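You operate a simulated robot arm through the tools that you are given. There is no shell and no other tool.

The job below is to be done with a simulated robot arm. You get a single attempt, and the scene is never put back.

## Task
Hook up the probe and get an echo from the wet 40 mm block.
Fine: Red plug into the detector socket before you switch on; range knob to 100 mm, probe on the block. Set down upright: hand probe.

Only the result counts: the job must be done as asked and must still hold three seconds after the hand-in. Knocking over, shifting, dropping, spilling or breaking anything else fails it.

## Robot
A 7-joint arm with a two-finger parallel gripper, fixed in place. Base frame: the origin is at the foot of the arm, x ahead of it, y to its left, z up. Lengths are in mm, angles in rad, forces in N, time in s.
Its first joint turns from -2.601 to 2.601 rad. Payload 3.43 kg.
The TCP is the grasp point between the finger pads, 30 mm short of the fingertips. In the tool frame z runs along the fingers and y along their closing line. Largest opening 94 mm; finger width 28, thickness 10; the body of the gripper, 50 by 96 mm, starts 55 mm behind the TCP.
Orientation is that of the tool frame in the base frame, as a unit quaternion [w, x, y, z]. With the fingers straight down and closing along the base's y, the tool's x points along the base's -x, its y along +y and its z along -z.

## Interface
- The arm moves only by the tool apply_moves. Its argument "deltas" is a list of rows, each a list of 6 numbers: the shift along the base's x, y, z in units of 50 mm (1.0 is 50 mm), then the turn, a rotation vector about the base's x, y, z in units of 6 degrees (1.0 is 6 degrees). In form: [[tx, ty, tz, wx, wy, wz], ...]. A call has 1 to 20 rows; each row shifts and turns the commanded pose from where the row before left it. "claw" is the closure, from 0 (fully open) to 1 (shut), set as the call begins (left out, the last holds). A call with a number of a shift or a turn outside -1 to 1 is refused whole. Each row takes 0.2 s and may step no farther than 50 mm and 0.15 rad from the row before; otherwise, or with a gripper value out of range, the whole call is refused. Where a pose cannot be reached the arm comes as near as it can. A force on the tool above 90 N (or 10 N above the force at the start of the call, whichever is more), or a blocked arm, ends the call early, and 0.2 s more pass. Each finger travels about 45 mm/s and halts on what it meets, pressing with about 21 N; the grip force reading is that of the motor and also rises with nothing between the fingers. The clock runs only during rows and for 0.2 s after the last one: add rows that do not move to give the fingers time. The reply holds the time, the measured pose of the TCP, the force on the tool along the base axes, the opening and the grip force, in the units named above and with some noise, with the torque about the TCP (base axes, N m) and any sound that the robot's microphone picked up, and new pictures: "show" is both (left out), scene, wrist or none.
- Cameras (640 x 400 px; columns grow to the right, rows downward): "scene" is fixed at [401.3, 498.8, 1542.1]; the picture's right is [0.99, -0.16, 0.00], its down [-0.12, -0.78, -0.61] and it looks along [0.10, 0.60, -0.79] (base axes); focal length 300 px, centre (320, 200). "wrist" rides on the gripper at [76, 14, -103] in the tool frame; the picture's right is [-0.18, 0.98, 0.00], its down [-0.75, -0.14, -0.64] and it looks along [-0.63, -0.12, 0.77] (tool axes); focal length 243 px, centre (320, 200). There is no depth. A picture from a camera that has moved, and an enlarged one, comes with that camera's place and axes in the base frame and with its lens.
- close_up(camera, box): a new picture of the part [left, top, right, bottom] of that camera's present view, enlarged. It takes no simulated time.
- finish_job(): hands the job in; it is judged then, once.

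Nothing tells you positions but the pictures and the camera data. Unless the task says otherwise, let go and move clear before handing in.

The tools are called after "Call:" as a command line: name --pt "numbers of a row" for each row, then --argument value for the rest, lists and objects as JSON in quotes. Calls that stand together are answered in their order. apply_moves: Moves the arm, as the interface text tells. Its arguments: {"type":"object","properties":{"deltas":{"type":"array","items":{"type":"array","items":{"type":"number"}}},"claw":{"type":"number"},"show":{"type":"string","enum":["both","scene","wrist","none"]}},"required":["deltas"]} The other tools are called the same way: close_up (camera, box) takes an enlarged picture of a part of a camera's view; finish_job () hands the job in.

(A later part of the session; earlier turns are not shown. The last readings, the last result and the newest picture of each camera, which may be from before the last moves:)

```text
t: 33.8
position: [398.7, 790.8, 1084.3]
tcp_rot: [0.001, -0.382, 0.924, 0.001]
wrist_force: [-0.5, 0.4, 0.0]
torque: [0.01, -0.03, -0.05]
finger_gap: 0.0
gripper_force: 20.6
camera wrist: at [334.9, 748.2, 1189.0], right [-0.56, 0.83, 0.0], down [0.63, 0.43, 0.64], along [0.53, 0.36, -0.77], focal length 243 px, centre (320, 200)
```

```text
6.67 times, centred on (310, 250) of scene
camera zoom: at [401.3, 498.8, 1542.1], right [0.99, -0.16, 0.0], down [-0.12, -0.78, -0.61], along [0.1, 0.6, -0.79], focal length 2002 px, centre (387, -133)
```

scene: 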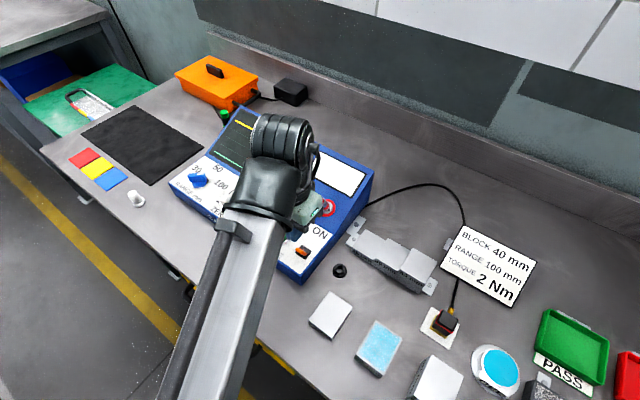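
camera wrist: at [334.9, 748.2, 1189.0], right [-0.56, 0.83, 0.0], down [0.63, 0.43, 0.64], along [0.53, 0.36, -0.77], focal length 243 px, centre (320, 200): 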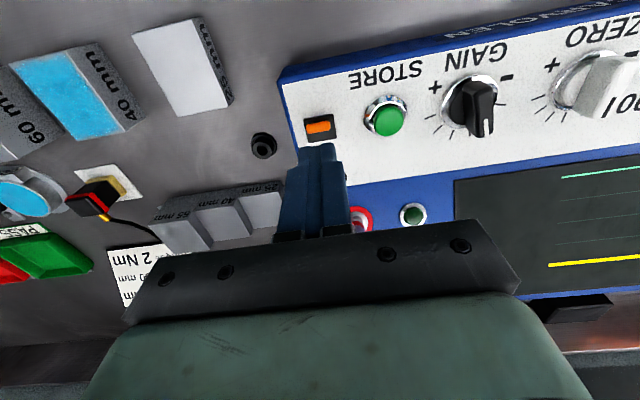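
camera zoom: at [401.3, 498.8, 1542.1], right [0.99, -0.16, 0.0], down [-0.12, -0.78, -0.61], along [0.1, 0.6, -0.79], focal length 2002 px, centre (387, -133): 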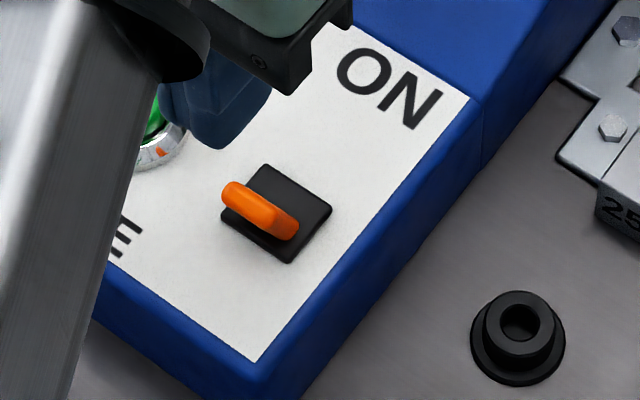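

The paddle (at about (411, 801)) leans toward the front, i.e. off. With closed fingers I descend in front of it and then push toward the back in small steps.

Call:
apply_moves --pt "-0.304 -0.35 0 0 0 0" --pt "0 0 -0.6 0 0 0" --pt "0 0 -0.6 0 0 0" --pt "0 0 -0.26 0 0 0" --pt "0 0 0 0 0 0"

Call:
close_up --camera "wrist" --box '[260, 80, 420, 200]'

Call:
close_up --camera "scene" --box '[270, 220, 350, 280]'

```text
t: 35.0
position: [383.5, 772.9, 1011.9]
tcp_rot: [0.0, -0.382, 0.924, 0.0]
wrist_force: [-0.8, 0.2, 0.6]
torque: [0.0, 0.01, 0.01]
finger_gap: 0.0
gripper_force: 20.2
camera wrist: at [320.1, 730.4, 1115.6], right [-0.56, 0.83, 0.0], down [0.63, 0.43, 0.64], along [0.53, 0.36, -0.77], focal length 243 px, centre (320, 200)
```

scene: 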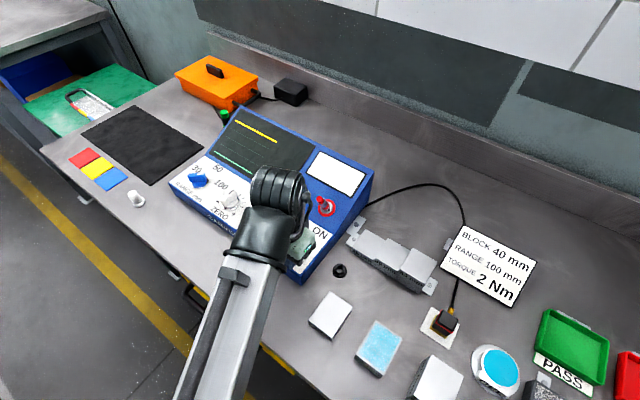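
wrist: 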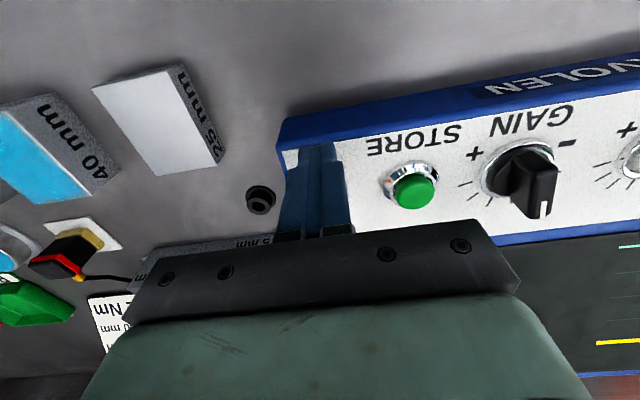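

```text
3.33 times, centred on (340, 140) of wrist
camera zoom: at [320.1, 730.4, 1115.6], right [-0.56, 0.83, 0.0], down [0.63, 0.43, 0.64], along [0.53, 0.36, -0.77], focal length 809 px, centre (253, 400)
```

zoom: 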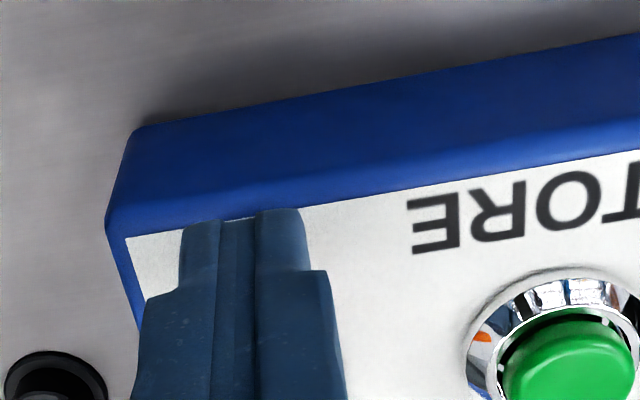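

```text
6.67 times, centred on (310, 250) of scene
camera zoom: at [401.3, 498.8, 1542.1], right [0.99, -0.16, 0.0], down [-0.12, -0.78, -0.61], along [0.1, 0.6, -0.79], focal length 2002 px, centre (387, -133)
```

zoom: 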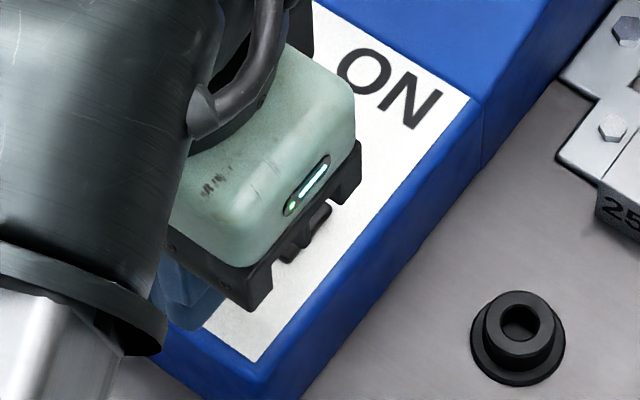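

I'm in front of the paddle without contact. I push toward the back in small steps, watching force and sound.

Call:
apply_moves --pt "0.0566 0.0566 0 0 0 0" --pt "0.0566 0.0566 0 0 0 0" --pt "0.0566 0.0566 0 0 0 0" --pt "0.0566 0.0566 0 0 0 0" --show "scene"

```text
t: 36.0
position: [396.1, 785.3, 1011.9]
tcp_rot: [0.0, -0.382, 0.924, 0.0]
wrist_force: [-0.8, -0.7, -0.5]
torque: [-0.06, 0.01, -0.03]
finger_gap: 0.1
gripper_force: 21.0
```

scene: 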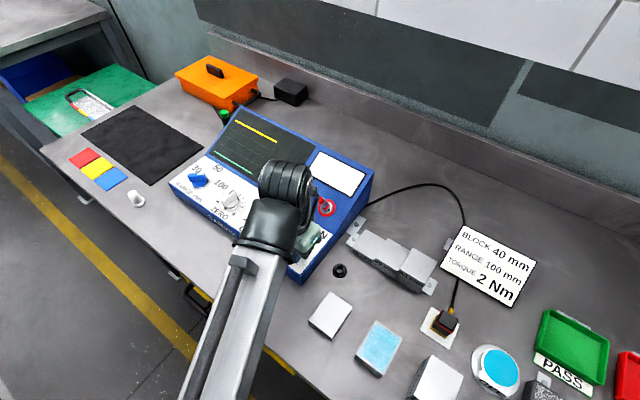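

Barely touching so far; I continue in 3 mm steps.

Call:
apply_moves --pt "0.0424 0.0424 0 0 0 0" --pt "0.0424 0.0424 0 0 0 0" --show "scene"

Call:
close_up --camera "scene" --box '[270, 170, 350, 280]'

```text
t: 36.6
position: [399.8, 789.9, 1012.2]
tcp_rot: [0.001, -0.382, 0.924, 0.0]
wrist_force: [-0.4, 0.0, 0.2]
torque: [0.01, -0.02, 0.0]
finger_gap: 0.3
gripper_force: 20.5
```

scene: 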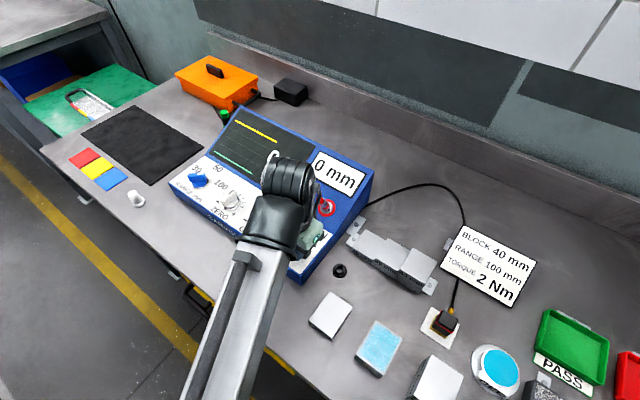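

```text
3.64 times, centred on (310, 225) of scene
camera zoom: at [401.3, 498.8, 1542.1], right [0.99, -0.16, 0.0], down [-0.12, -0.78, -0.61], along [0.1, 0.6, -0.79], focal length 1092 px, centre (356, 109)
```

zoom: 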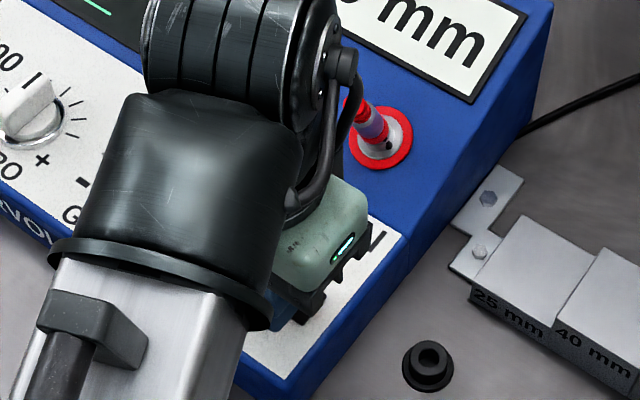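

The display came on and reads "0 mm", so the detector is powered. I back off, raise, and move over toward the probe.

Call:
apply_moves --pt "-0.25 -0.25 0 0 0 0" --pt "0 0 0.8 0 0 0" --pt "0 0 0.9 0 0 0" --pt "0 0 0.5 0 0 0" --pt "0.72 -0.52 0 0 0 0" --pt "0.72 -0.52 0 0 0 0" --pt "0.72 -0.52 0 0 0 0" --pt "0.72 -0.52 0 0 0 0" --pt "0.72 -0.52 0 0 0 0" --pt "0.72 -0.52 0 0 0 0" --pt "0.72 -0.52 0 0 0 0" --pt "0 0 0 0 0 0" --claw 0.0

Call:
close_up --camera "wrist" --box '[240, 40, 400, 160]'

Call:
close_up --camera "scene" --box '[200, 100, 380, 280]'

```text
t: 39.2
position: [639.1, 594.0, 1123.6]
tcp_rot: [0.001, -0.382, 0.924, 0.0]
wrist_force: [0.3, 0.3, 0.3]
torque: [-0.02, -0.02, 0.01]
finger_gap: 93.9
gripper_force: 0.1
camera wrist: at [575.4, 551.3, 1227.5], right [-0.56, 0.83, 0.0], down [0.63, 0.43, 0.64], along [0.53, 0.36, -0.77], focal length 243 px, centre (320, 200)
```

scene: 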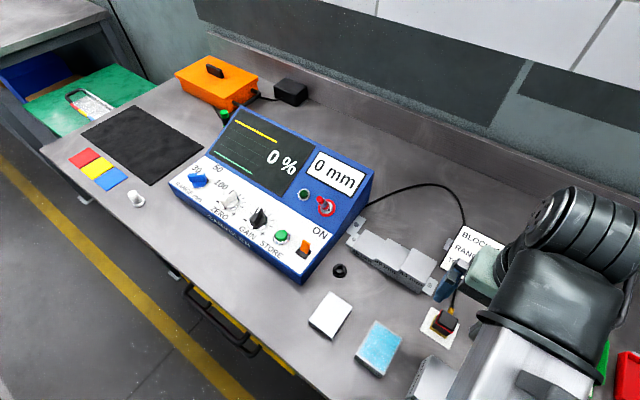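
wrist: 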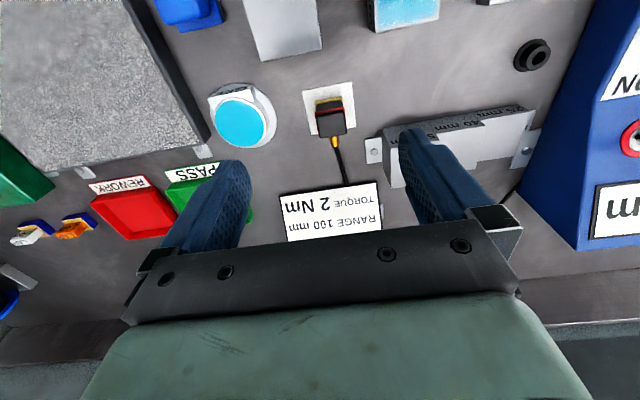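

```text
3.33 times, centred on (320, 100) of wrist
camera zoom: at [575.4, 551.3, 1227.5], right [-0.56, 0.83, 0.0], down [0.63, 0.43, 0.64], along [0.53, 0.36, -0.77], focal length 809 px, centre (320, 533)
```

zoom: 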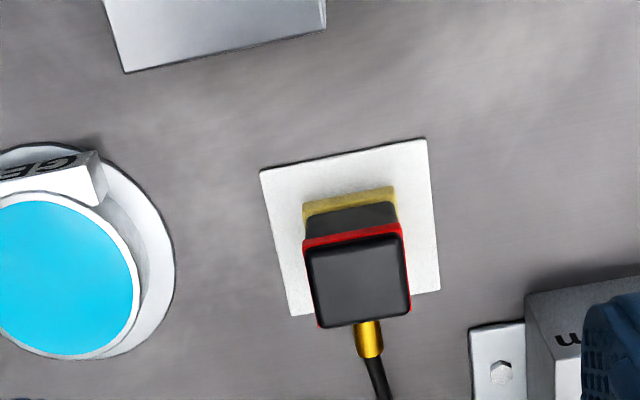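

```text
2.22 times, centred on (290, 190) of scene
camera zoom: at [401.3, 498.8, 1542.1], right [0.99, -0.16, 0.0], down [-0.12, -0.78, -0.61], along [0.1, 0.6, -0.79], focal length 667 px, centre (387, 222)
```

zoom: 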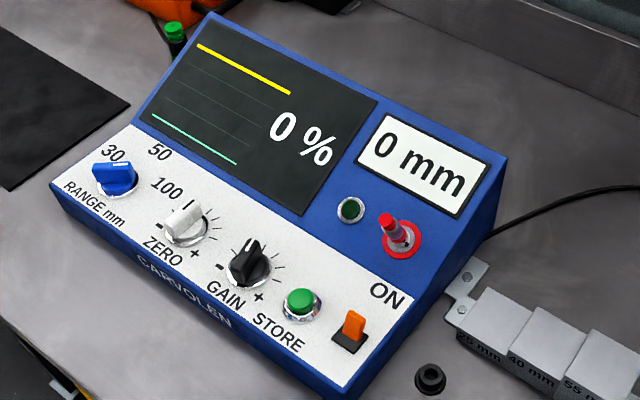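

The detector shows 0 % / 0 mm with the plug in, range at 100 and the switch on. The probe is at about (659, 626), with its top at z≈956 and its sides aligned with my fingers. I go over it with open fingers.

Call:
apply_moves --pt "0.2 0.318 -0.4 0 0 0" --pt "0.2 0.318 -0.6 0 0 0" --pt "0 0 -0.8 0 0 0" --pt "0 0 0 0 0 0"

Call:
close_up --camera "wrist" --box '[240, 60, 400, 180]'

Call:
close_up --camera "scene" --box '[400, 280, 480, 340]'

```text
t: 40.2
position: [658.0, 626.6, 1031.5]
tcp_rot: [0.001, -0.382, 0.924, 0.001]
wrist_force: [-0.5, -0.5, -0.2]
torque: [0.01, -0.04, 0.02]
finger_gap: 94.3
gripper_force: 0.1
camera wrist: at [594.2, 583.4, 1135.5], right [-0.56, 0.83, 0.0], down [0.63, 0.43, 0.64], along [0.53, 0.36, -0.77], focal length 243 px, centre (320, 200)
```

scene: 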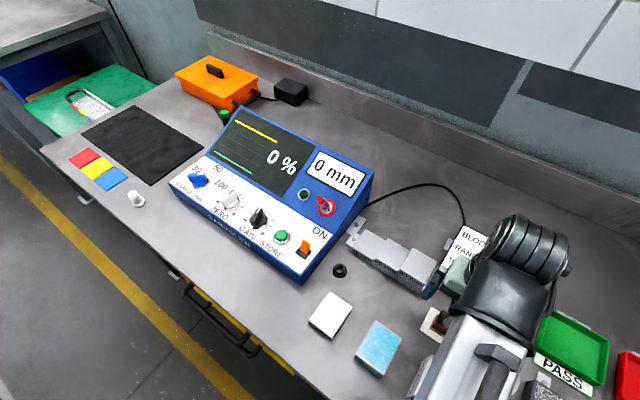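
wrist: 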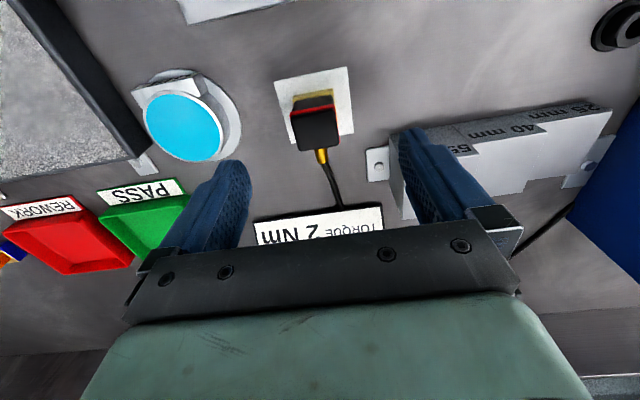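

```text
3.33 times, centred on (320, 120) of wrist
camera zoom: at [594.2, 583.4, 1135.5], right [-0.56, 0.83, 0.0], down [0.63, 0.43, 0.64], along [0.53, 0.36, -0.77], focal length 809 px, centre (320, 467)
```

zoom: 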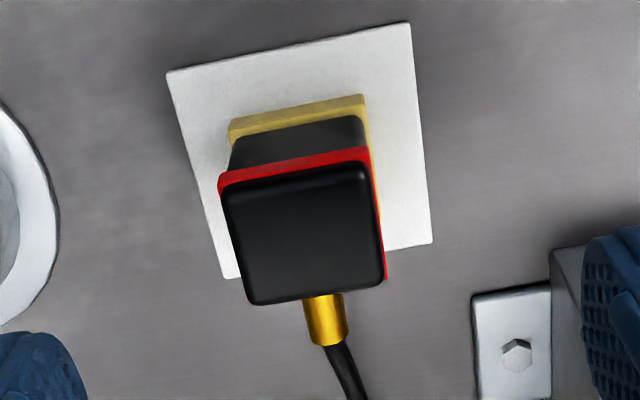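

```text
6.67 times, centred on (440, 310) of scene
camera zoom: at [401.3, 498.8, 1542.1], right [0.99, -0.16, 0.0], down [-0.12, -0.78, -0.61], along [0.1, 0.6, -0.79], focal length 2002 px, centre (-480, -533)
```

zoom: 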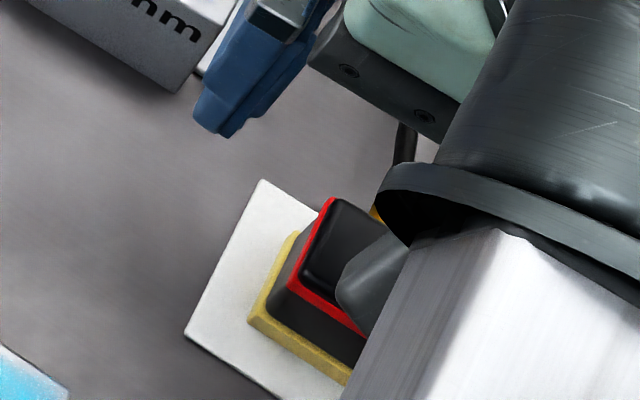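

I narrow the opening for clearance to the gel pot, shift 2.7 mm sideways, and lower around the probe body.

Call:
apply_moves --pt "0.04 -0.036 0 0 0 0" --pt "0 0 -0.5 0 0 0" --pt "0 0 -0.5 0 0 0" --pt "0 0 -0.46 0 0 0" --pt "0 0 0 0 0 0" --claw 0.3 --show "wrist"

Call:
close_up --camera "wrist" --box '[240, 80, 400, 200]'

Call:
close_up --camera "scene" --box '[400, 260, 480, 340]'

```text
t: 41.4
position: [660.0, 626.0, 958.7]
tcp_rot: [0.0, -0.381, 0.925, 0.0]
wrist_force: [0.4, 0.3, 0.0]
torque: [-0.02, 0.01, -0.01]
finger_gap: 65.9
gripper_force: 0.1
camera wrist: at [596.8, 583.2, 1062.6], right [-0.56, 0.83, 0.0], down [0.63, 0.43, 0.64], along [0.53, 0.36, -0.77], focal length 243 px, centre (320, 200)
```

wrist: 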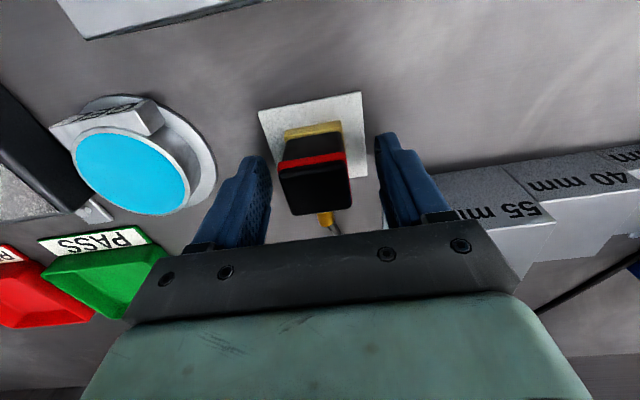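

```text
3.33 times, centred on (320, 140) of wrist
camera zoom: at [596.8, 583.2, 1062.6], right [-0.56, 0.83, 0.0], down [0.63, 0.43, 0.64], along [0.53, 0.36, -0.77], focal length 809 px, centre (320, 400)
```

zoom: 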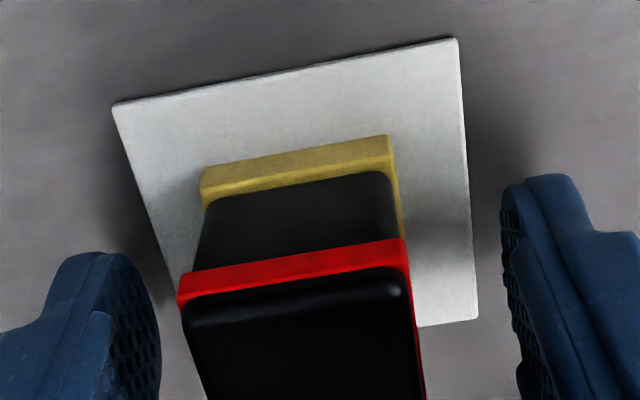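

```text
5.00 times, centred on (440, 300) of scene
camera zoom: at [401.3, 498.8, 1542.1], right [0.99, -0.16, 0.0], down [-0.12, -0.78, -0.61], along [0.1, 0.6, -0.79], focal length 1502 px, centre (-280, -300)
```

zoom: 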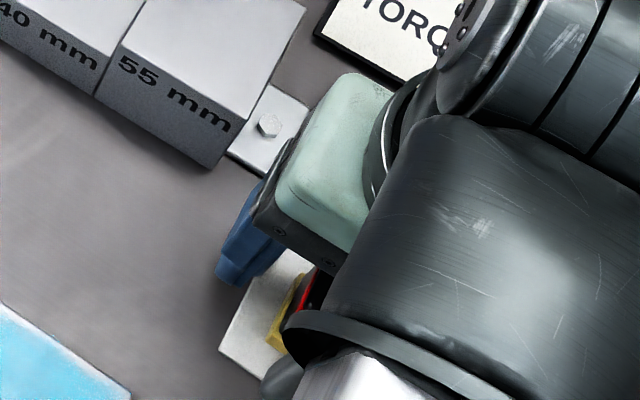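

The probe is about 1.3 mm off-centre; I correct that and close on it.

Call:
apply_moves --pt "0.018 -0.018 0 0 0 0" --pt "0 0 0 0 0 0" --pt "0 0 0 0 0 0" --pt "0 0 0 0 0 0" --pt "0 0 0 0 0 0" --claw 1.0 --show "wrist"

Call:
close_up --camera "wrist" --box '[240, 80, 400, 200]'

```text
t: 42.6
position: [662.1, 624.1, 959.7]
tcp_rot: [0.0, -0.382, 0.924, -0.001]
wrist_force: [-0.5, 1.0, 0.3]
torque: [-0.02, 0.0, -0.01]
finger_gap: 35.4
gripper_force: 21.0
camera wrist: at [597.8, 581.7, 1063.0], right [-0.56, 0.83, 0.0], down [0.63, 0.43, 0.64], along [0.53, 0.36, -0.77], focal length 243 px, centre (320, 200)
```

wrist: 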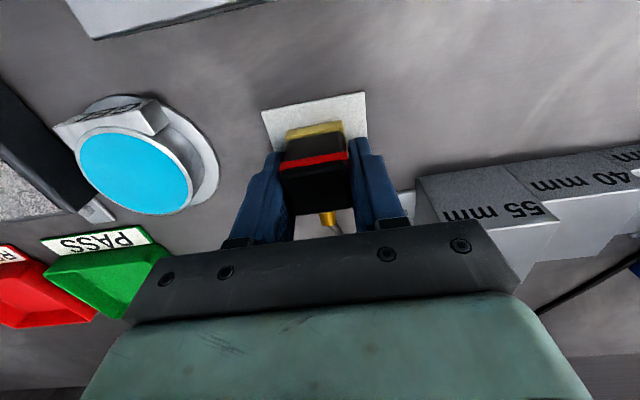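

```text
3.33 times, centred on (320, 140) of wrist
camera zoom: at [597.8, 581.7, 1063.0], right [-0.56, 0.83, 0.0], down [0.63, 0.43, 0.64], along [0.53, 0.36, -0.77], focal length 809 px, centre (320, 400)
```

zoom: 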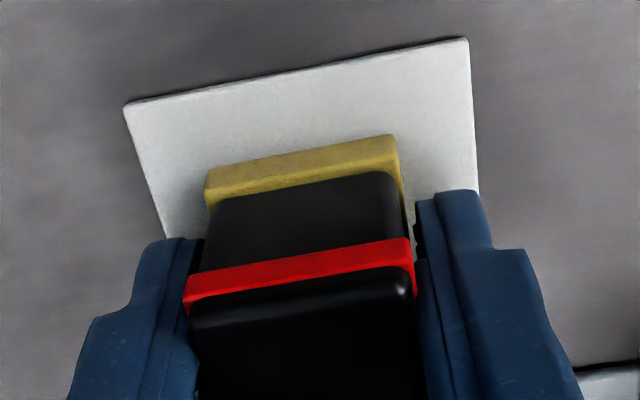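

Gripped at 35.4 mm. I lift straight up and move toward the wet block, stopping a little behind it so I can see it.

Call:
apply_moves --pt "0 0 0.2 0 0 0" --pt "0 0 0.5 0 0 0" --pt "0 0 0.7 0 0 0" --pt "0 0 0.7 0 0 0" --pt "-0.5 0 0 0 0 0" --pt "-0.8 0 0 0 0 0" --pt "-0.7 0 0 0 0 0" --pt "-0.34 0 0 0 0 0"

Call:
close_up --camera "wrist" --box '[240, 40, 400, 200]'

Call:
close_up --camera "wrist" --box '[200, 0, 440, 150]'

```text
t: 44.4
position: [544.6, 620.2, 1062.8]
tcp_rot: [0.0, -0.382, 0.924, 0.0]
wrist_force: [-1.0, -0.7, -1.0]
torque: [-0.02, 0.02, 0.0]
finger_gap: 35.6
gripper_force: 21.0
camera wrist: at [480.1, 577.5, 1166.8], right [-0.56, 0.83, 0.0], down [0.63, 0.43, 0.64], along [0.53, 0.36, -0.77], focal length 243 px, centre (320, 200)
```

scene: 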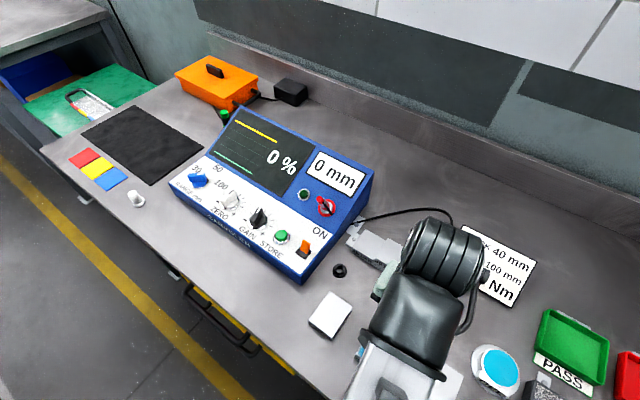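
wrist: 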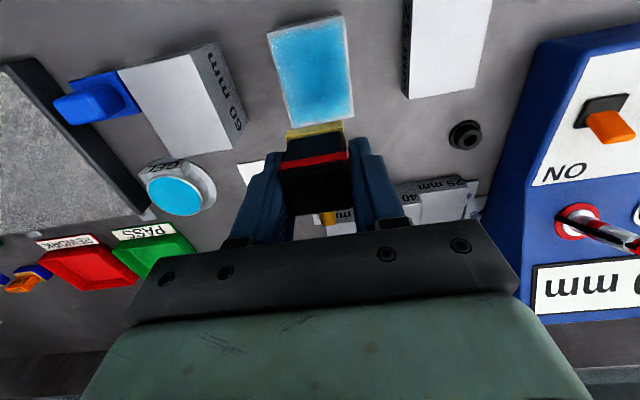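

```text
2.50 times, centred on (320, 120) of wrist
camera zoom: at [480.1, 577.5, 1166.8], right [-0.56, 0.83, 0.0], down [0.63, 0.43, 0.64], along [0.53, 0.36, -0.77], focal length 606 px, centre (320, 400)
```

zoom: 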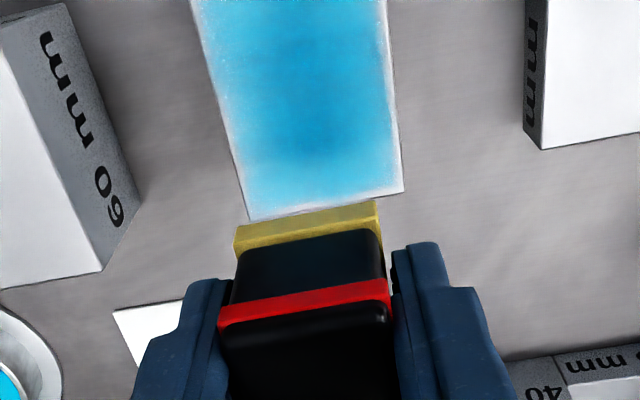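

```text
2.67 times, centred on (320, 75) of wrist
camera zoom: at [480.1, 577.5, 1166.8], right [-0.56, 0.83, 0.0], down [0.63, 0.43, 0.64], along [0.53, 0.36, -0.77], focal length 647 px, centre (320, 533)
```

zoom: 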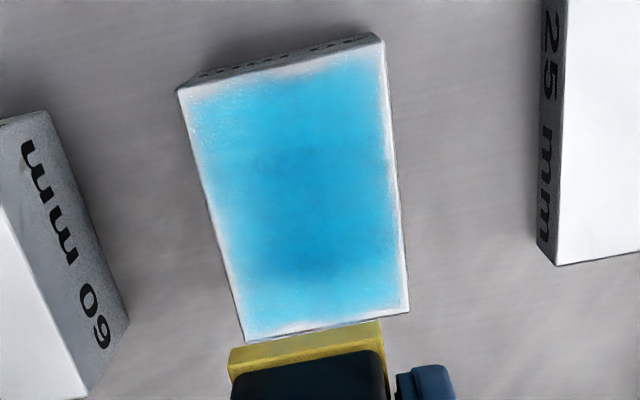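

The wet block's top is at z≈961, 55×71 mm, centred at (523, 601.5) and aligned with the probe. I move over its centre and come down to about 12 mm above it.

Call:
apply_moves --pt "-0.21 -0.186 0 0 0 0" --pt "-0.21 -0.186 -0.2 0 0 0" --pt "0 0 -0.4 0 0 0" --pt "0 0 -0.4 0 0 0" --pt "0 0 0 0 0 0"

Call:
close_up --camera "wrist" --box '[240, 40, 400, 200]'

Call:
close_up --camera "scene" --box '[320, 300, 440, 400]'

```text
t: 45.6
position: [524.3, 603.1, 1014.2]
tcp_rot: [0.0, -0.382, 0.924, 0.0]
wrist_force: [0.5, 0.2, -0.8]
torque: [0.0, -0.02, -0.01]
finger_gap: 35.7
gripper_force: 20.8
camera wrist: at [460.4, 560.6, 1117.3], right [-0.56, 0.83, 0.0], down [0.63, 0.43, 0.64], along [0.53, 0.36, -0.77], focal length 243 px, centre (320, 200)
```

scene: 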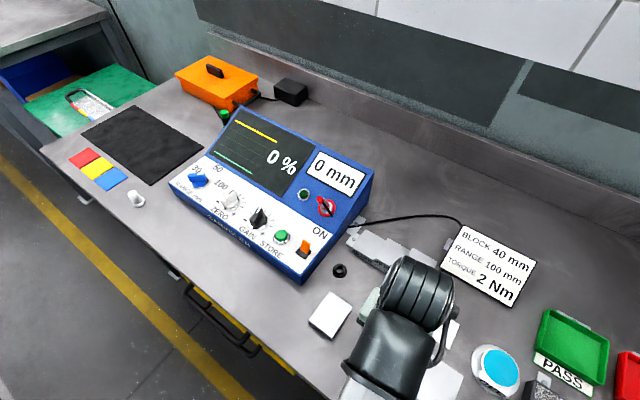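
wrist: 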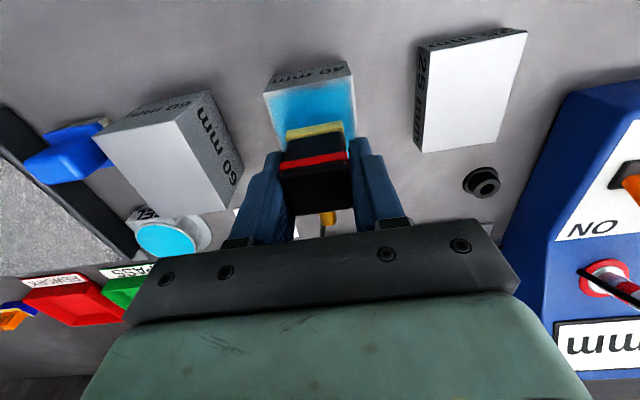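

```text
2.50 times, centred on (320, 120) of wrist
camera zoom: at [460.4, 560.6, 1117.3], right [-0.56, 0.83, 0.0], down [0.63, 0.43, 0.64], along [0.53, 0.36, -0.77], focal length 606 px, centre (320, 400)
```

zoom: 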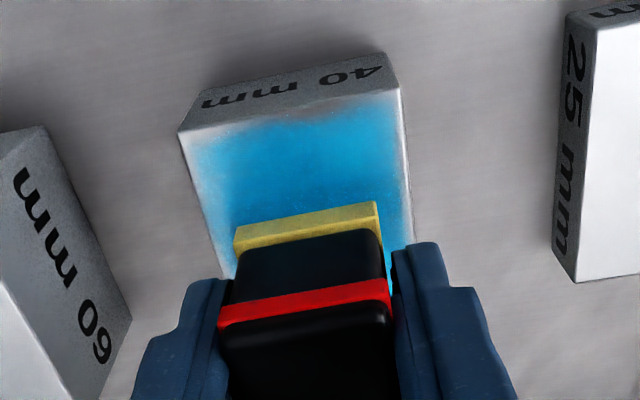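

```text
4.00 times, centred on (380, 350) of scene
camera zoom: at [401.3, 498.8, 1542.1], right [0.99, -0.16, 0.0], down [-0.12, -0.78, -0.61], along [0.1, 0.6, -0.79], focal length 1201 px, centre (80, -400)
```

zoom: 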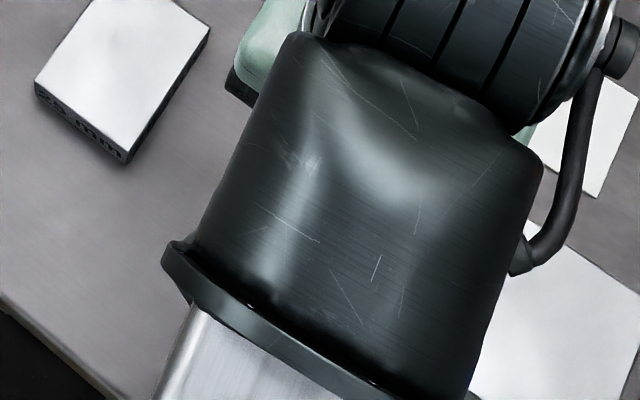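

Well centred over the wet face. I lower gently until light contact.

Call:
apply_moves --pt "0 0 -0.08 0 0 0" --pt "0 0 -0.08 0 0 0" --pt "0 0 -0.03 0 0 0" --pt "0 0 -0.03 0 0 0"

Call:
close_up --camera "wrist" --box '[240, 40, 400, 200]'

```text
t: 46.6
position: [524.1, 603.6, 1004.1]
tcp_rot: [0.001, -0.382, 0.924, 0.0]
wrist_force: [-0.4, -0.3, -1.0]
torque: [-0.01, -0.02, -0.01]
finger_gap: 35.6
gripper_force: 20.8
camera wrist: at [459.8, 561.3, 1106.8], right [-0.56, 0.83, 0.0], down [0.63, 0.43, 0.64], along [0.53, 0.36, -0.77], focal length 243 px, centre (320, 200)
```

scene: 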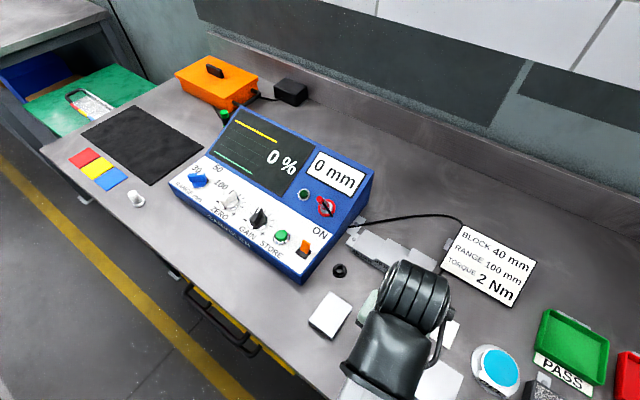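
wrist: 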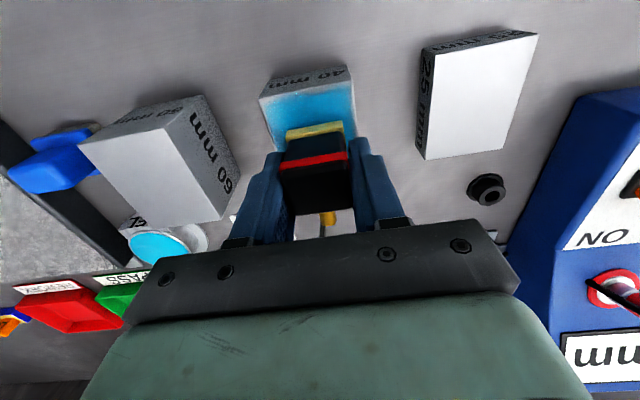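

```text
2.50 times, centred on (320, 120) of wrist
camera zoom: at [459.8, 561.3, 1106.8], right [-0.56, 0.83, 0.0], down [0.63, 0.43, 0.64], along [0.53, 0.36, -0.77], focal length 606 px, centre (320, 400)
```

zoom: 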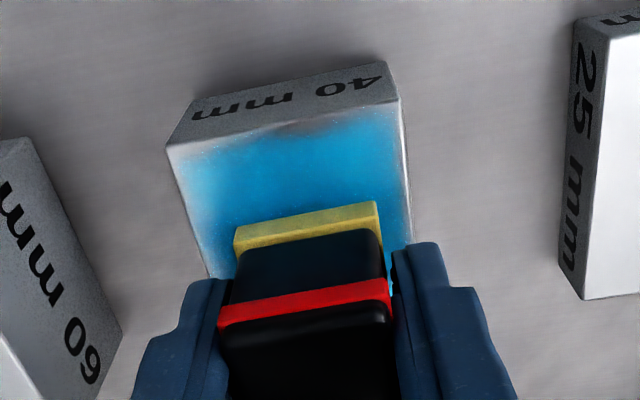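

No contact yet; I continue in 1 mm steps.

Call:
apply_moves --pt "0 0 -0.02 0 0 0" --pt "0 0 -0.02 0 0 0" --pt "0 0 -0.02 0 0 0" --show "scene"

```text
t: 47.4
position: [522.9, 604.9, 999.4]
tcp_rot: [0.001, -0.382, 0.924, 0.0]
wrist_force: [0.8, -0.5, -0.7]
torque: [0.02, -0.01, 0.02]
finger_gap: 35.7
gripper_force: 21.1
```

scene: 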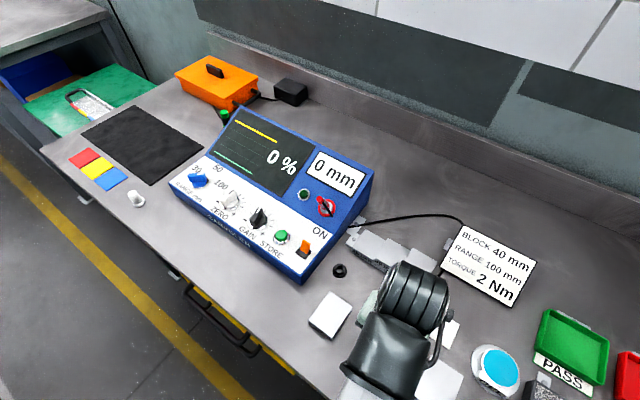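

Call:
apply_moves --pt "0 0 -0.02 0 0 0" --pt "0 0 -0.02 0 0 0"

Call:
close_up --camera "wrist" --box '[240, 40, 400, 200]'

```text
t: 48.0
position: [523.2, 603.6, 997.8]
tcp_rot: [-0.001, -0.382, 0.924, 0.0]
wrist_force: [0.1, 0.7, 0.2]
torque: [0.01, -0.02, 0.01]
finger_gap: 35.7
gripper_force: 21.1
camera wrist: at [459.9, 561.3, 1101.5], right [-0.56, 0.83, 0.0], down [0.63, 0.43, 0.64], along [0.53, 0.36, -0.77], focal length 243 px, centre (320, 200)
```

scene: 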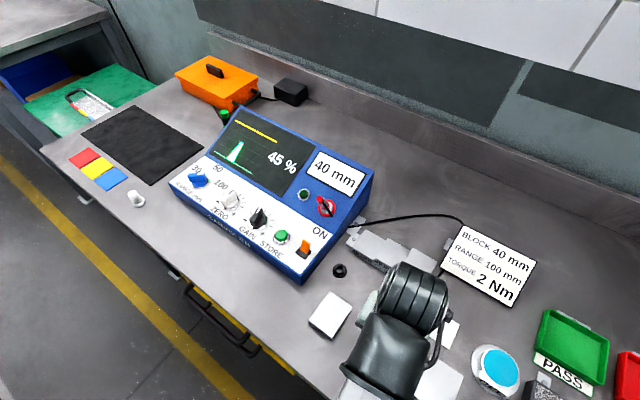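
wrist: 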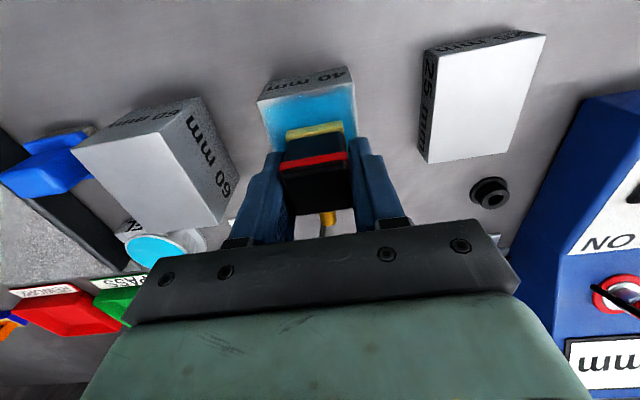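

```text
2.50 times, centred on (320, 120) of wrist
camera zoom: at [459.9, 561.3, 1101.5], right [-0.56, 0.83, 0.0], down [0.63, 0.43, 0.64], along [0.53, 0.36, -0.77], focal length 606 px, centre (320, 400)
```

zoom: 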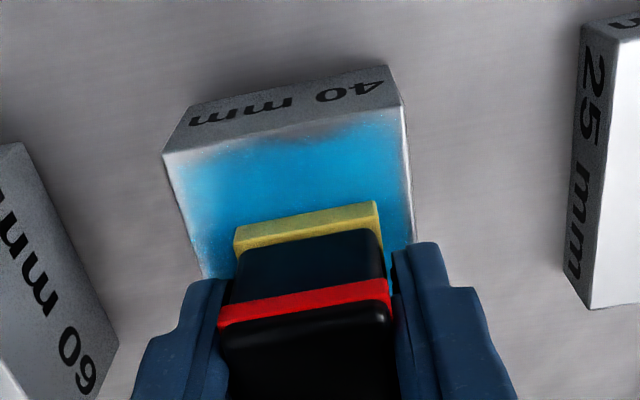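

The display shows an echo: 45 %, 40 mm. I lower a bit more to seat the probe on the block before releasing.

Call:
apply_moves --pt "0 0 -0.015 0 0 0" --pt "0 0 0 0 0 0" --show "none"

```text
t: 48.6
position: [523.2, 605.7, 996.7]
tcp_rot: [0.0, -0.381, 0.924, 0.0]
wrist_force: [0.5, 0.4, -0.9]
torque: [-0.01, 0.02, 0.02]
finger_gap: 35.5
gripper_force: 21.2
```

Call:
apply_moves --pt "0 0 -0.015 0 0 0" --pt "0 0 0 0 0 0" --show "none"

```text
t: 49.2
position: [524.2, 604.4, 997.6]
tcp_rot: [0.0, -0.381, 0.925, 0.0]
wrist_force: [-0.1, -0.1, -0.5]
torque: [0.01, -0.01, -0.02]
finger_gap: 35.4
gripper_force: 21.4
```

Still no contact force; I continue carefully.

Call:
apply_moves --pt "0 0 -0.015 0 0 0" --pt "0 0 -0.01 0 0 0" --show "wrist"

Call:
close_up --camera "wrist" --box '[290, 80, 350, 140]'

```text
t: 49.8
position: [524.3, 604.5, 996.0]
tcp_rot: [0.001, -0.382, 0.924, 0.0]
wrist_force: [0.3, -1.4, 15.6]
torque: [-0.11, 0.09, 0.01]
finger_gap: 35.8
gripper_force: 21.1
camera wrist: at [459.8, 561.1, 1099.1], right [-0.56, 0.83, 0.0], down [0.63, 0.43, 0.64], along [0.53, 0.36, -0.77], focal length 243 px, centre (320, 200)
```

wrist: 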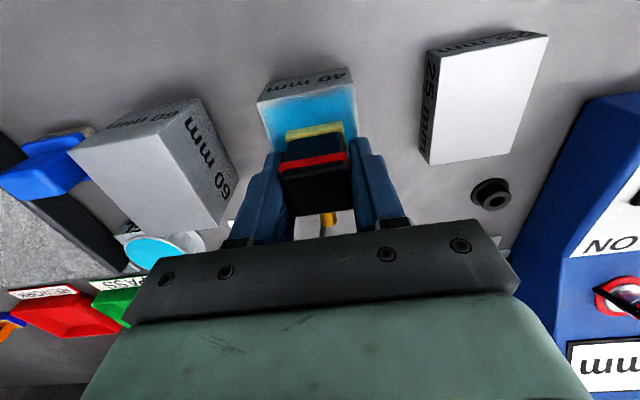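

```text
6.67 times, centred on (320, 110) of wrist
camera zoom: at [459.8, 561.1, 1099.1], right [-0.56, 0.83, 0.0], down [0.63, 0.43, 0.64], along [0.53, 0.36, -0.77], focal length 1618 px, centre (320, 800)
```

zoom: 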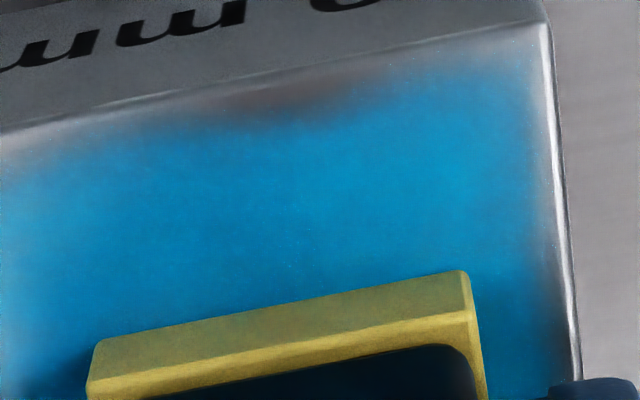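

Firm contact (about 16 N). I relieve most of it, then open the fingers slightly to release.

Call:
apply_moves --pt "0 0 0.01 0 0 0" --pt "0 0 0.004 0 0 0" --show "none"

Call:
apply_moves --pt "0 0 0 0 0 0" --pt "0 0 0 0 0 0" --pt "0 0 0 0 0 0" --claw 0.4

Call:
close_up --camera "wrist" --box '[240, 60, 400, 200]'

```text
t: 50.4
position: [523.6, 603.9, 996.2]
tcp_rot: [0.0, -0.382, 0.924, 0.0]
wrist_force: [0.0, -2.8, 7.7]
torque: [-0.06, 0.05, 0.04]
finger_gap: 35.6
gripper_force: 20.5
```

```text
t: 51.2
position: [523.8, 605.0, 995.1]
tcp_rot: [0.0, -0.383, 0.924, 0.0]
wrist_force: [0.9, 0.0, 0.6]
torque: [-0.01, 0.02, 0.05]
finger_gap: 56.3
gripper_force: 0.1
camera wrist: at [459.9, 561.9, 1099.2], right [-0.56, 0.83, 0.0], down [0.63, 0.43, 0.64], along [0.53, 0.36, -0.77], focal length 243 px, centre (320, 200)
```

scene: 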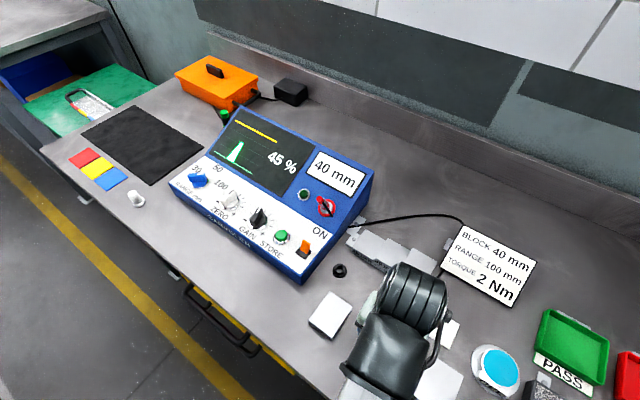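
wrist: 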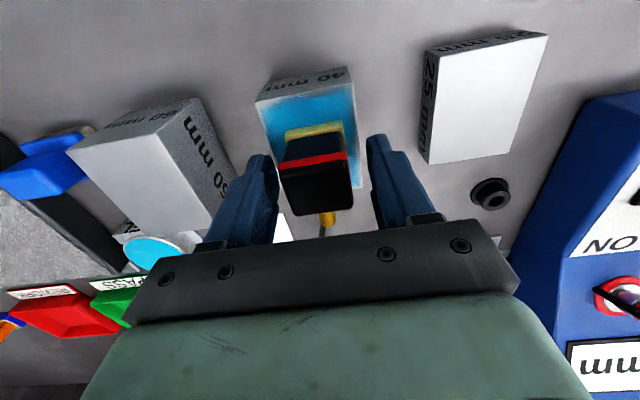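

```text
2.86 times, centred on (320, 130) of wrist
camera zoom: at [459.9, 561.9, 1099.2], right [-0.56, 0.83, 0.0], down [0.63, 0.43, 0.64], along [0.53, 0.36, -0.77], focal length 693 px, centre (320, 400)
```

zoom: 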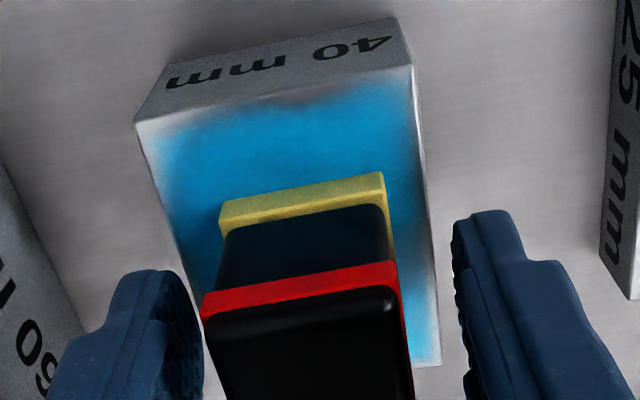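

Released: the probe stands upright on the wet face and the reading holds at 40 mm. I raise straight up and move clear.

Call:
apply_moves --pt "0 0 0.3 0 0 0" --pt "0 0 0.6 0 0 0" --pt "0 0 0.8 0 0 0" --pt "0 0 0.9 0 0 0" --pt "0 0 0.9 0 0 0" --pt "-0.6 -0.3 0.4 0 0 0" --pt "-0.6 -0.3 0.4 0 0 0" --pt "-0.6 0.3 0 0 0 0" --pt "-0.6 0.5 0 0 0 0" --pt "-0.6 0.5 0 0 0 0" --pt "0 0 0 0 0 0" --pt "0 0 0 0 0 0"

Call:
close_up --camera "scene" --box '[160, 90, 400, 290]'

Call:
close_up --camera "scene" --box '[300, 260, 500, 400]'

```text
t: 53.8
position: [389.8, 663.2, 1155.6]
tcp_rot: [0.002, -0.382, 0.924, 0.002]
wrist_force: [0.7, 0.1, -0.1]
torque: [-0.01, -0.01, 0.02]
finger_gap: 56.4
gripper_force: 0.0
out of reach, approached as far as the arm can: row 6, 7, 8
camera wrist: at [326.2, 619.9, 1259.5], right [-0.56, 0.83, 0.0], down [0.63, 0.43, 0.65], along [0.53, 0.37, -0.76], focal length 243 px, centre (320, 200)
```

scene: 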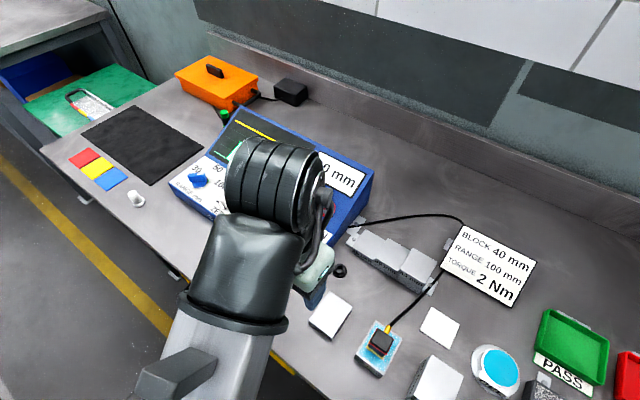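
wrist: 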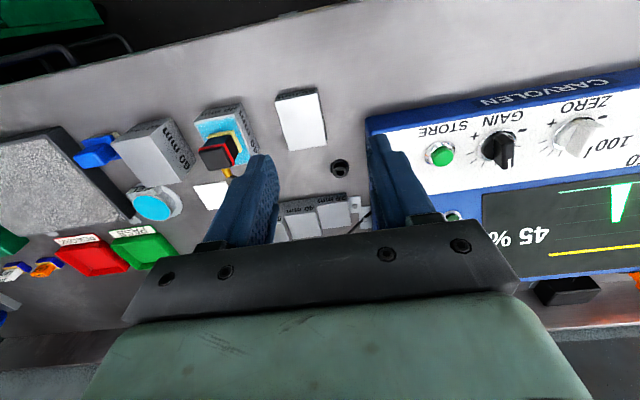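

```text
2.00 times, centred on (280, 190) of scene
camera zoom: at [401.3, 498.8, 1542.1], right [0.99, -0.16, 0.0], down [-0.12, -0.78, -0.61], along [0.1, 0.6, -0.79], focal length 601 px, centre (400, 220)
```

zoom: 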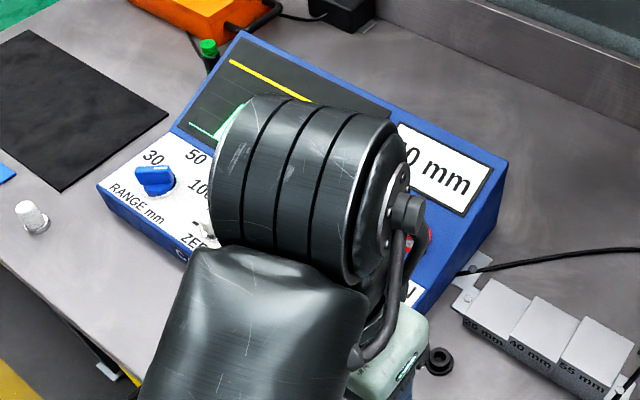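

```text
2.86 times, centred on (400, 330) of scene
camera zoom: at [401.3, 498.8, 1542.1], right [0.99, -0.16, 0.0], down [-0.12, -0.78, -0.61], along [0.1, 0.6, -0.79], focal length 858 px, centre (91, -171)
```

zoom: 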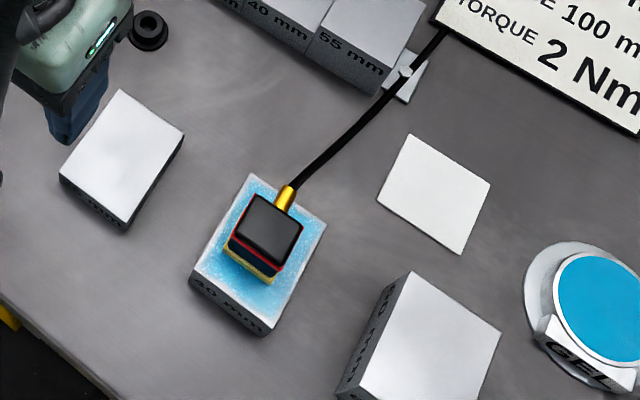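

The probe stands on the wet 40 mm block, and the pad, other blocks and tray look untouched. I take one last look at the detector before handing in.

Call:
close_up --camera "wrist" --box '[400, 70, 640, 280]'

Call:
apply_moves --pt "0.5 -0.5 0.3 0 0 0" --pt "0.5 -0.5 0.3 0 0 0" --pt "0 0 0 0 0 0" --pt "0 0 0 0 0 0"

Call:
close_up --camera "scene" --box '[160, 90, 400, 290]'

```text
1.90 times, centred on (520, 175) of wrist
camera zoom: at [326.2, 619.9, 1259.5], right [-0.56, 0.83, 0.0], down [0.63, 0.43, 0.65], along [0.53, 0.37, -0.76], focal length 462 px, centre (-61, 248)
```

zoom: 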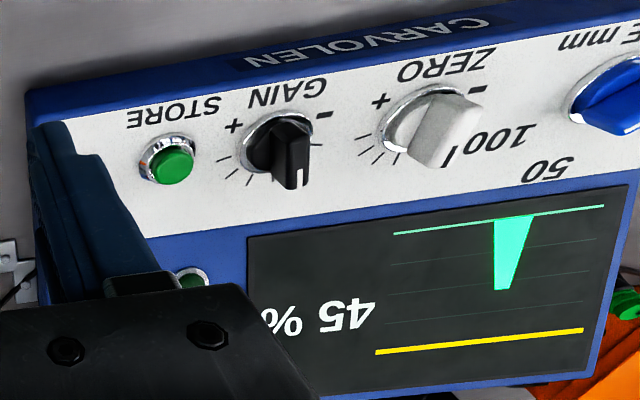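

```text
t: 54.8
position: [447.1, 623.1, 1162.3]
tcp_rot: [0.01, -0.381, 0.924, 0.005]
wrist_force: [-1.9, 24.7, -33.5]
torque: [-1.03, -2.42, -1.73]
finger_gap: 56.5
gripper_force: 0.1
out of reach, approached as far as the arm can: row 1, 2
camera wrist: at [382.9, 578.6, 1263.8], right [-0.56, 0.83, 0.01], down [0.63, 0.42, 0.66], along [0.54, 0.37, -0.75], focal length 243 px, centre (320, 200)
```

scene: 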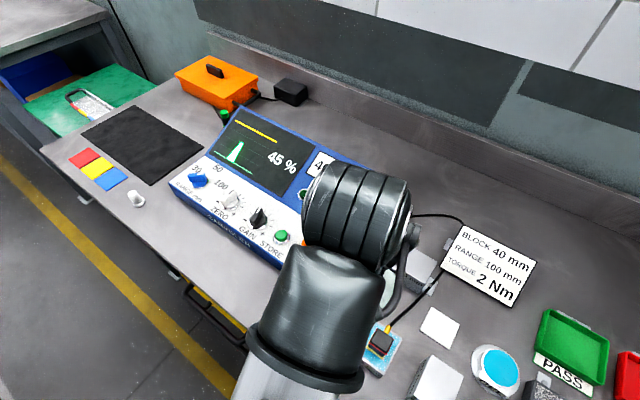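
wrist: 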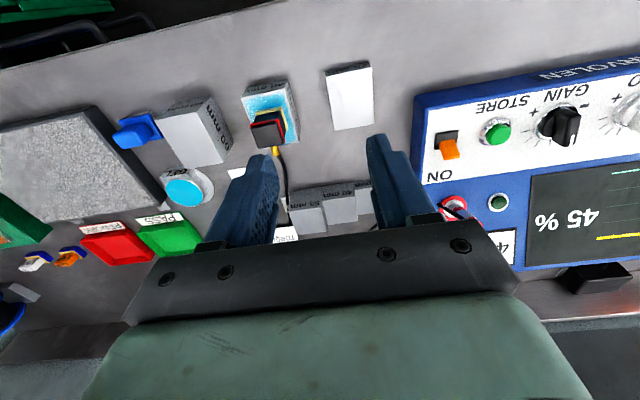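

```text
2.00 times, centred on (280, 190) of scene
camera zoom: at [401.3, 498.8, 1542.1], right [0.99, -0.16, 0.0], down [-0.12, -0.78, -0.61], along [0.1, 0.6, -0.79], focal length 601 px, centre (400, 220)
```

zoom: 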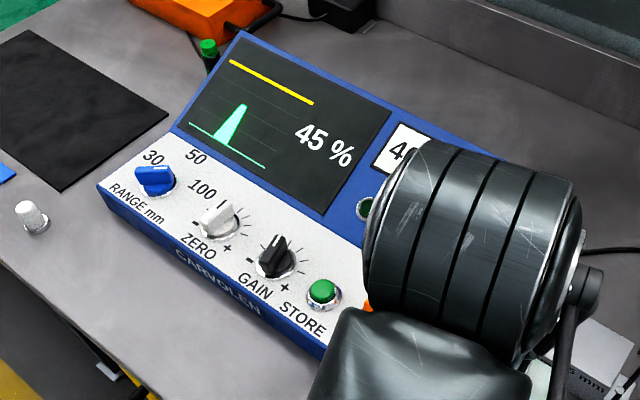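

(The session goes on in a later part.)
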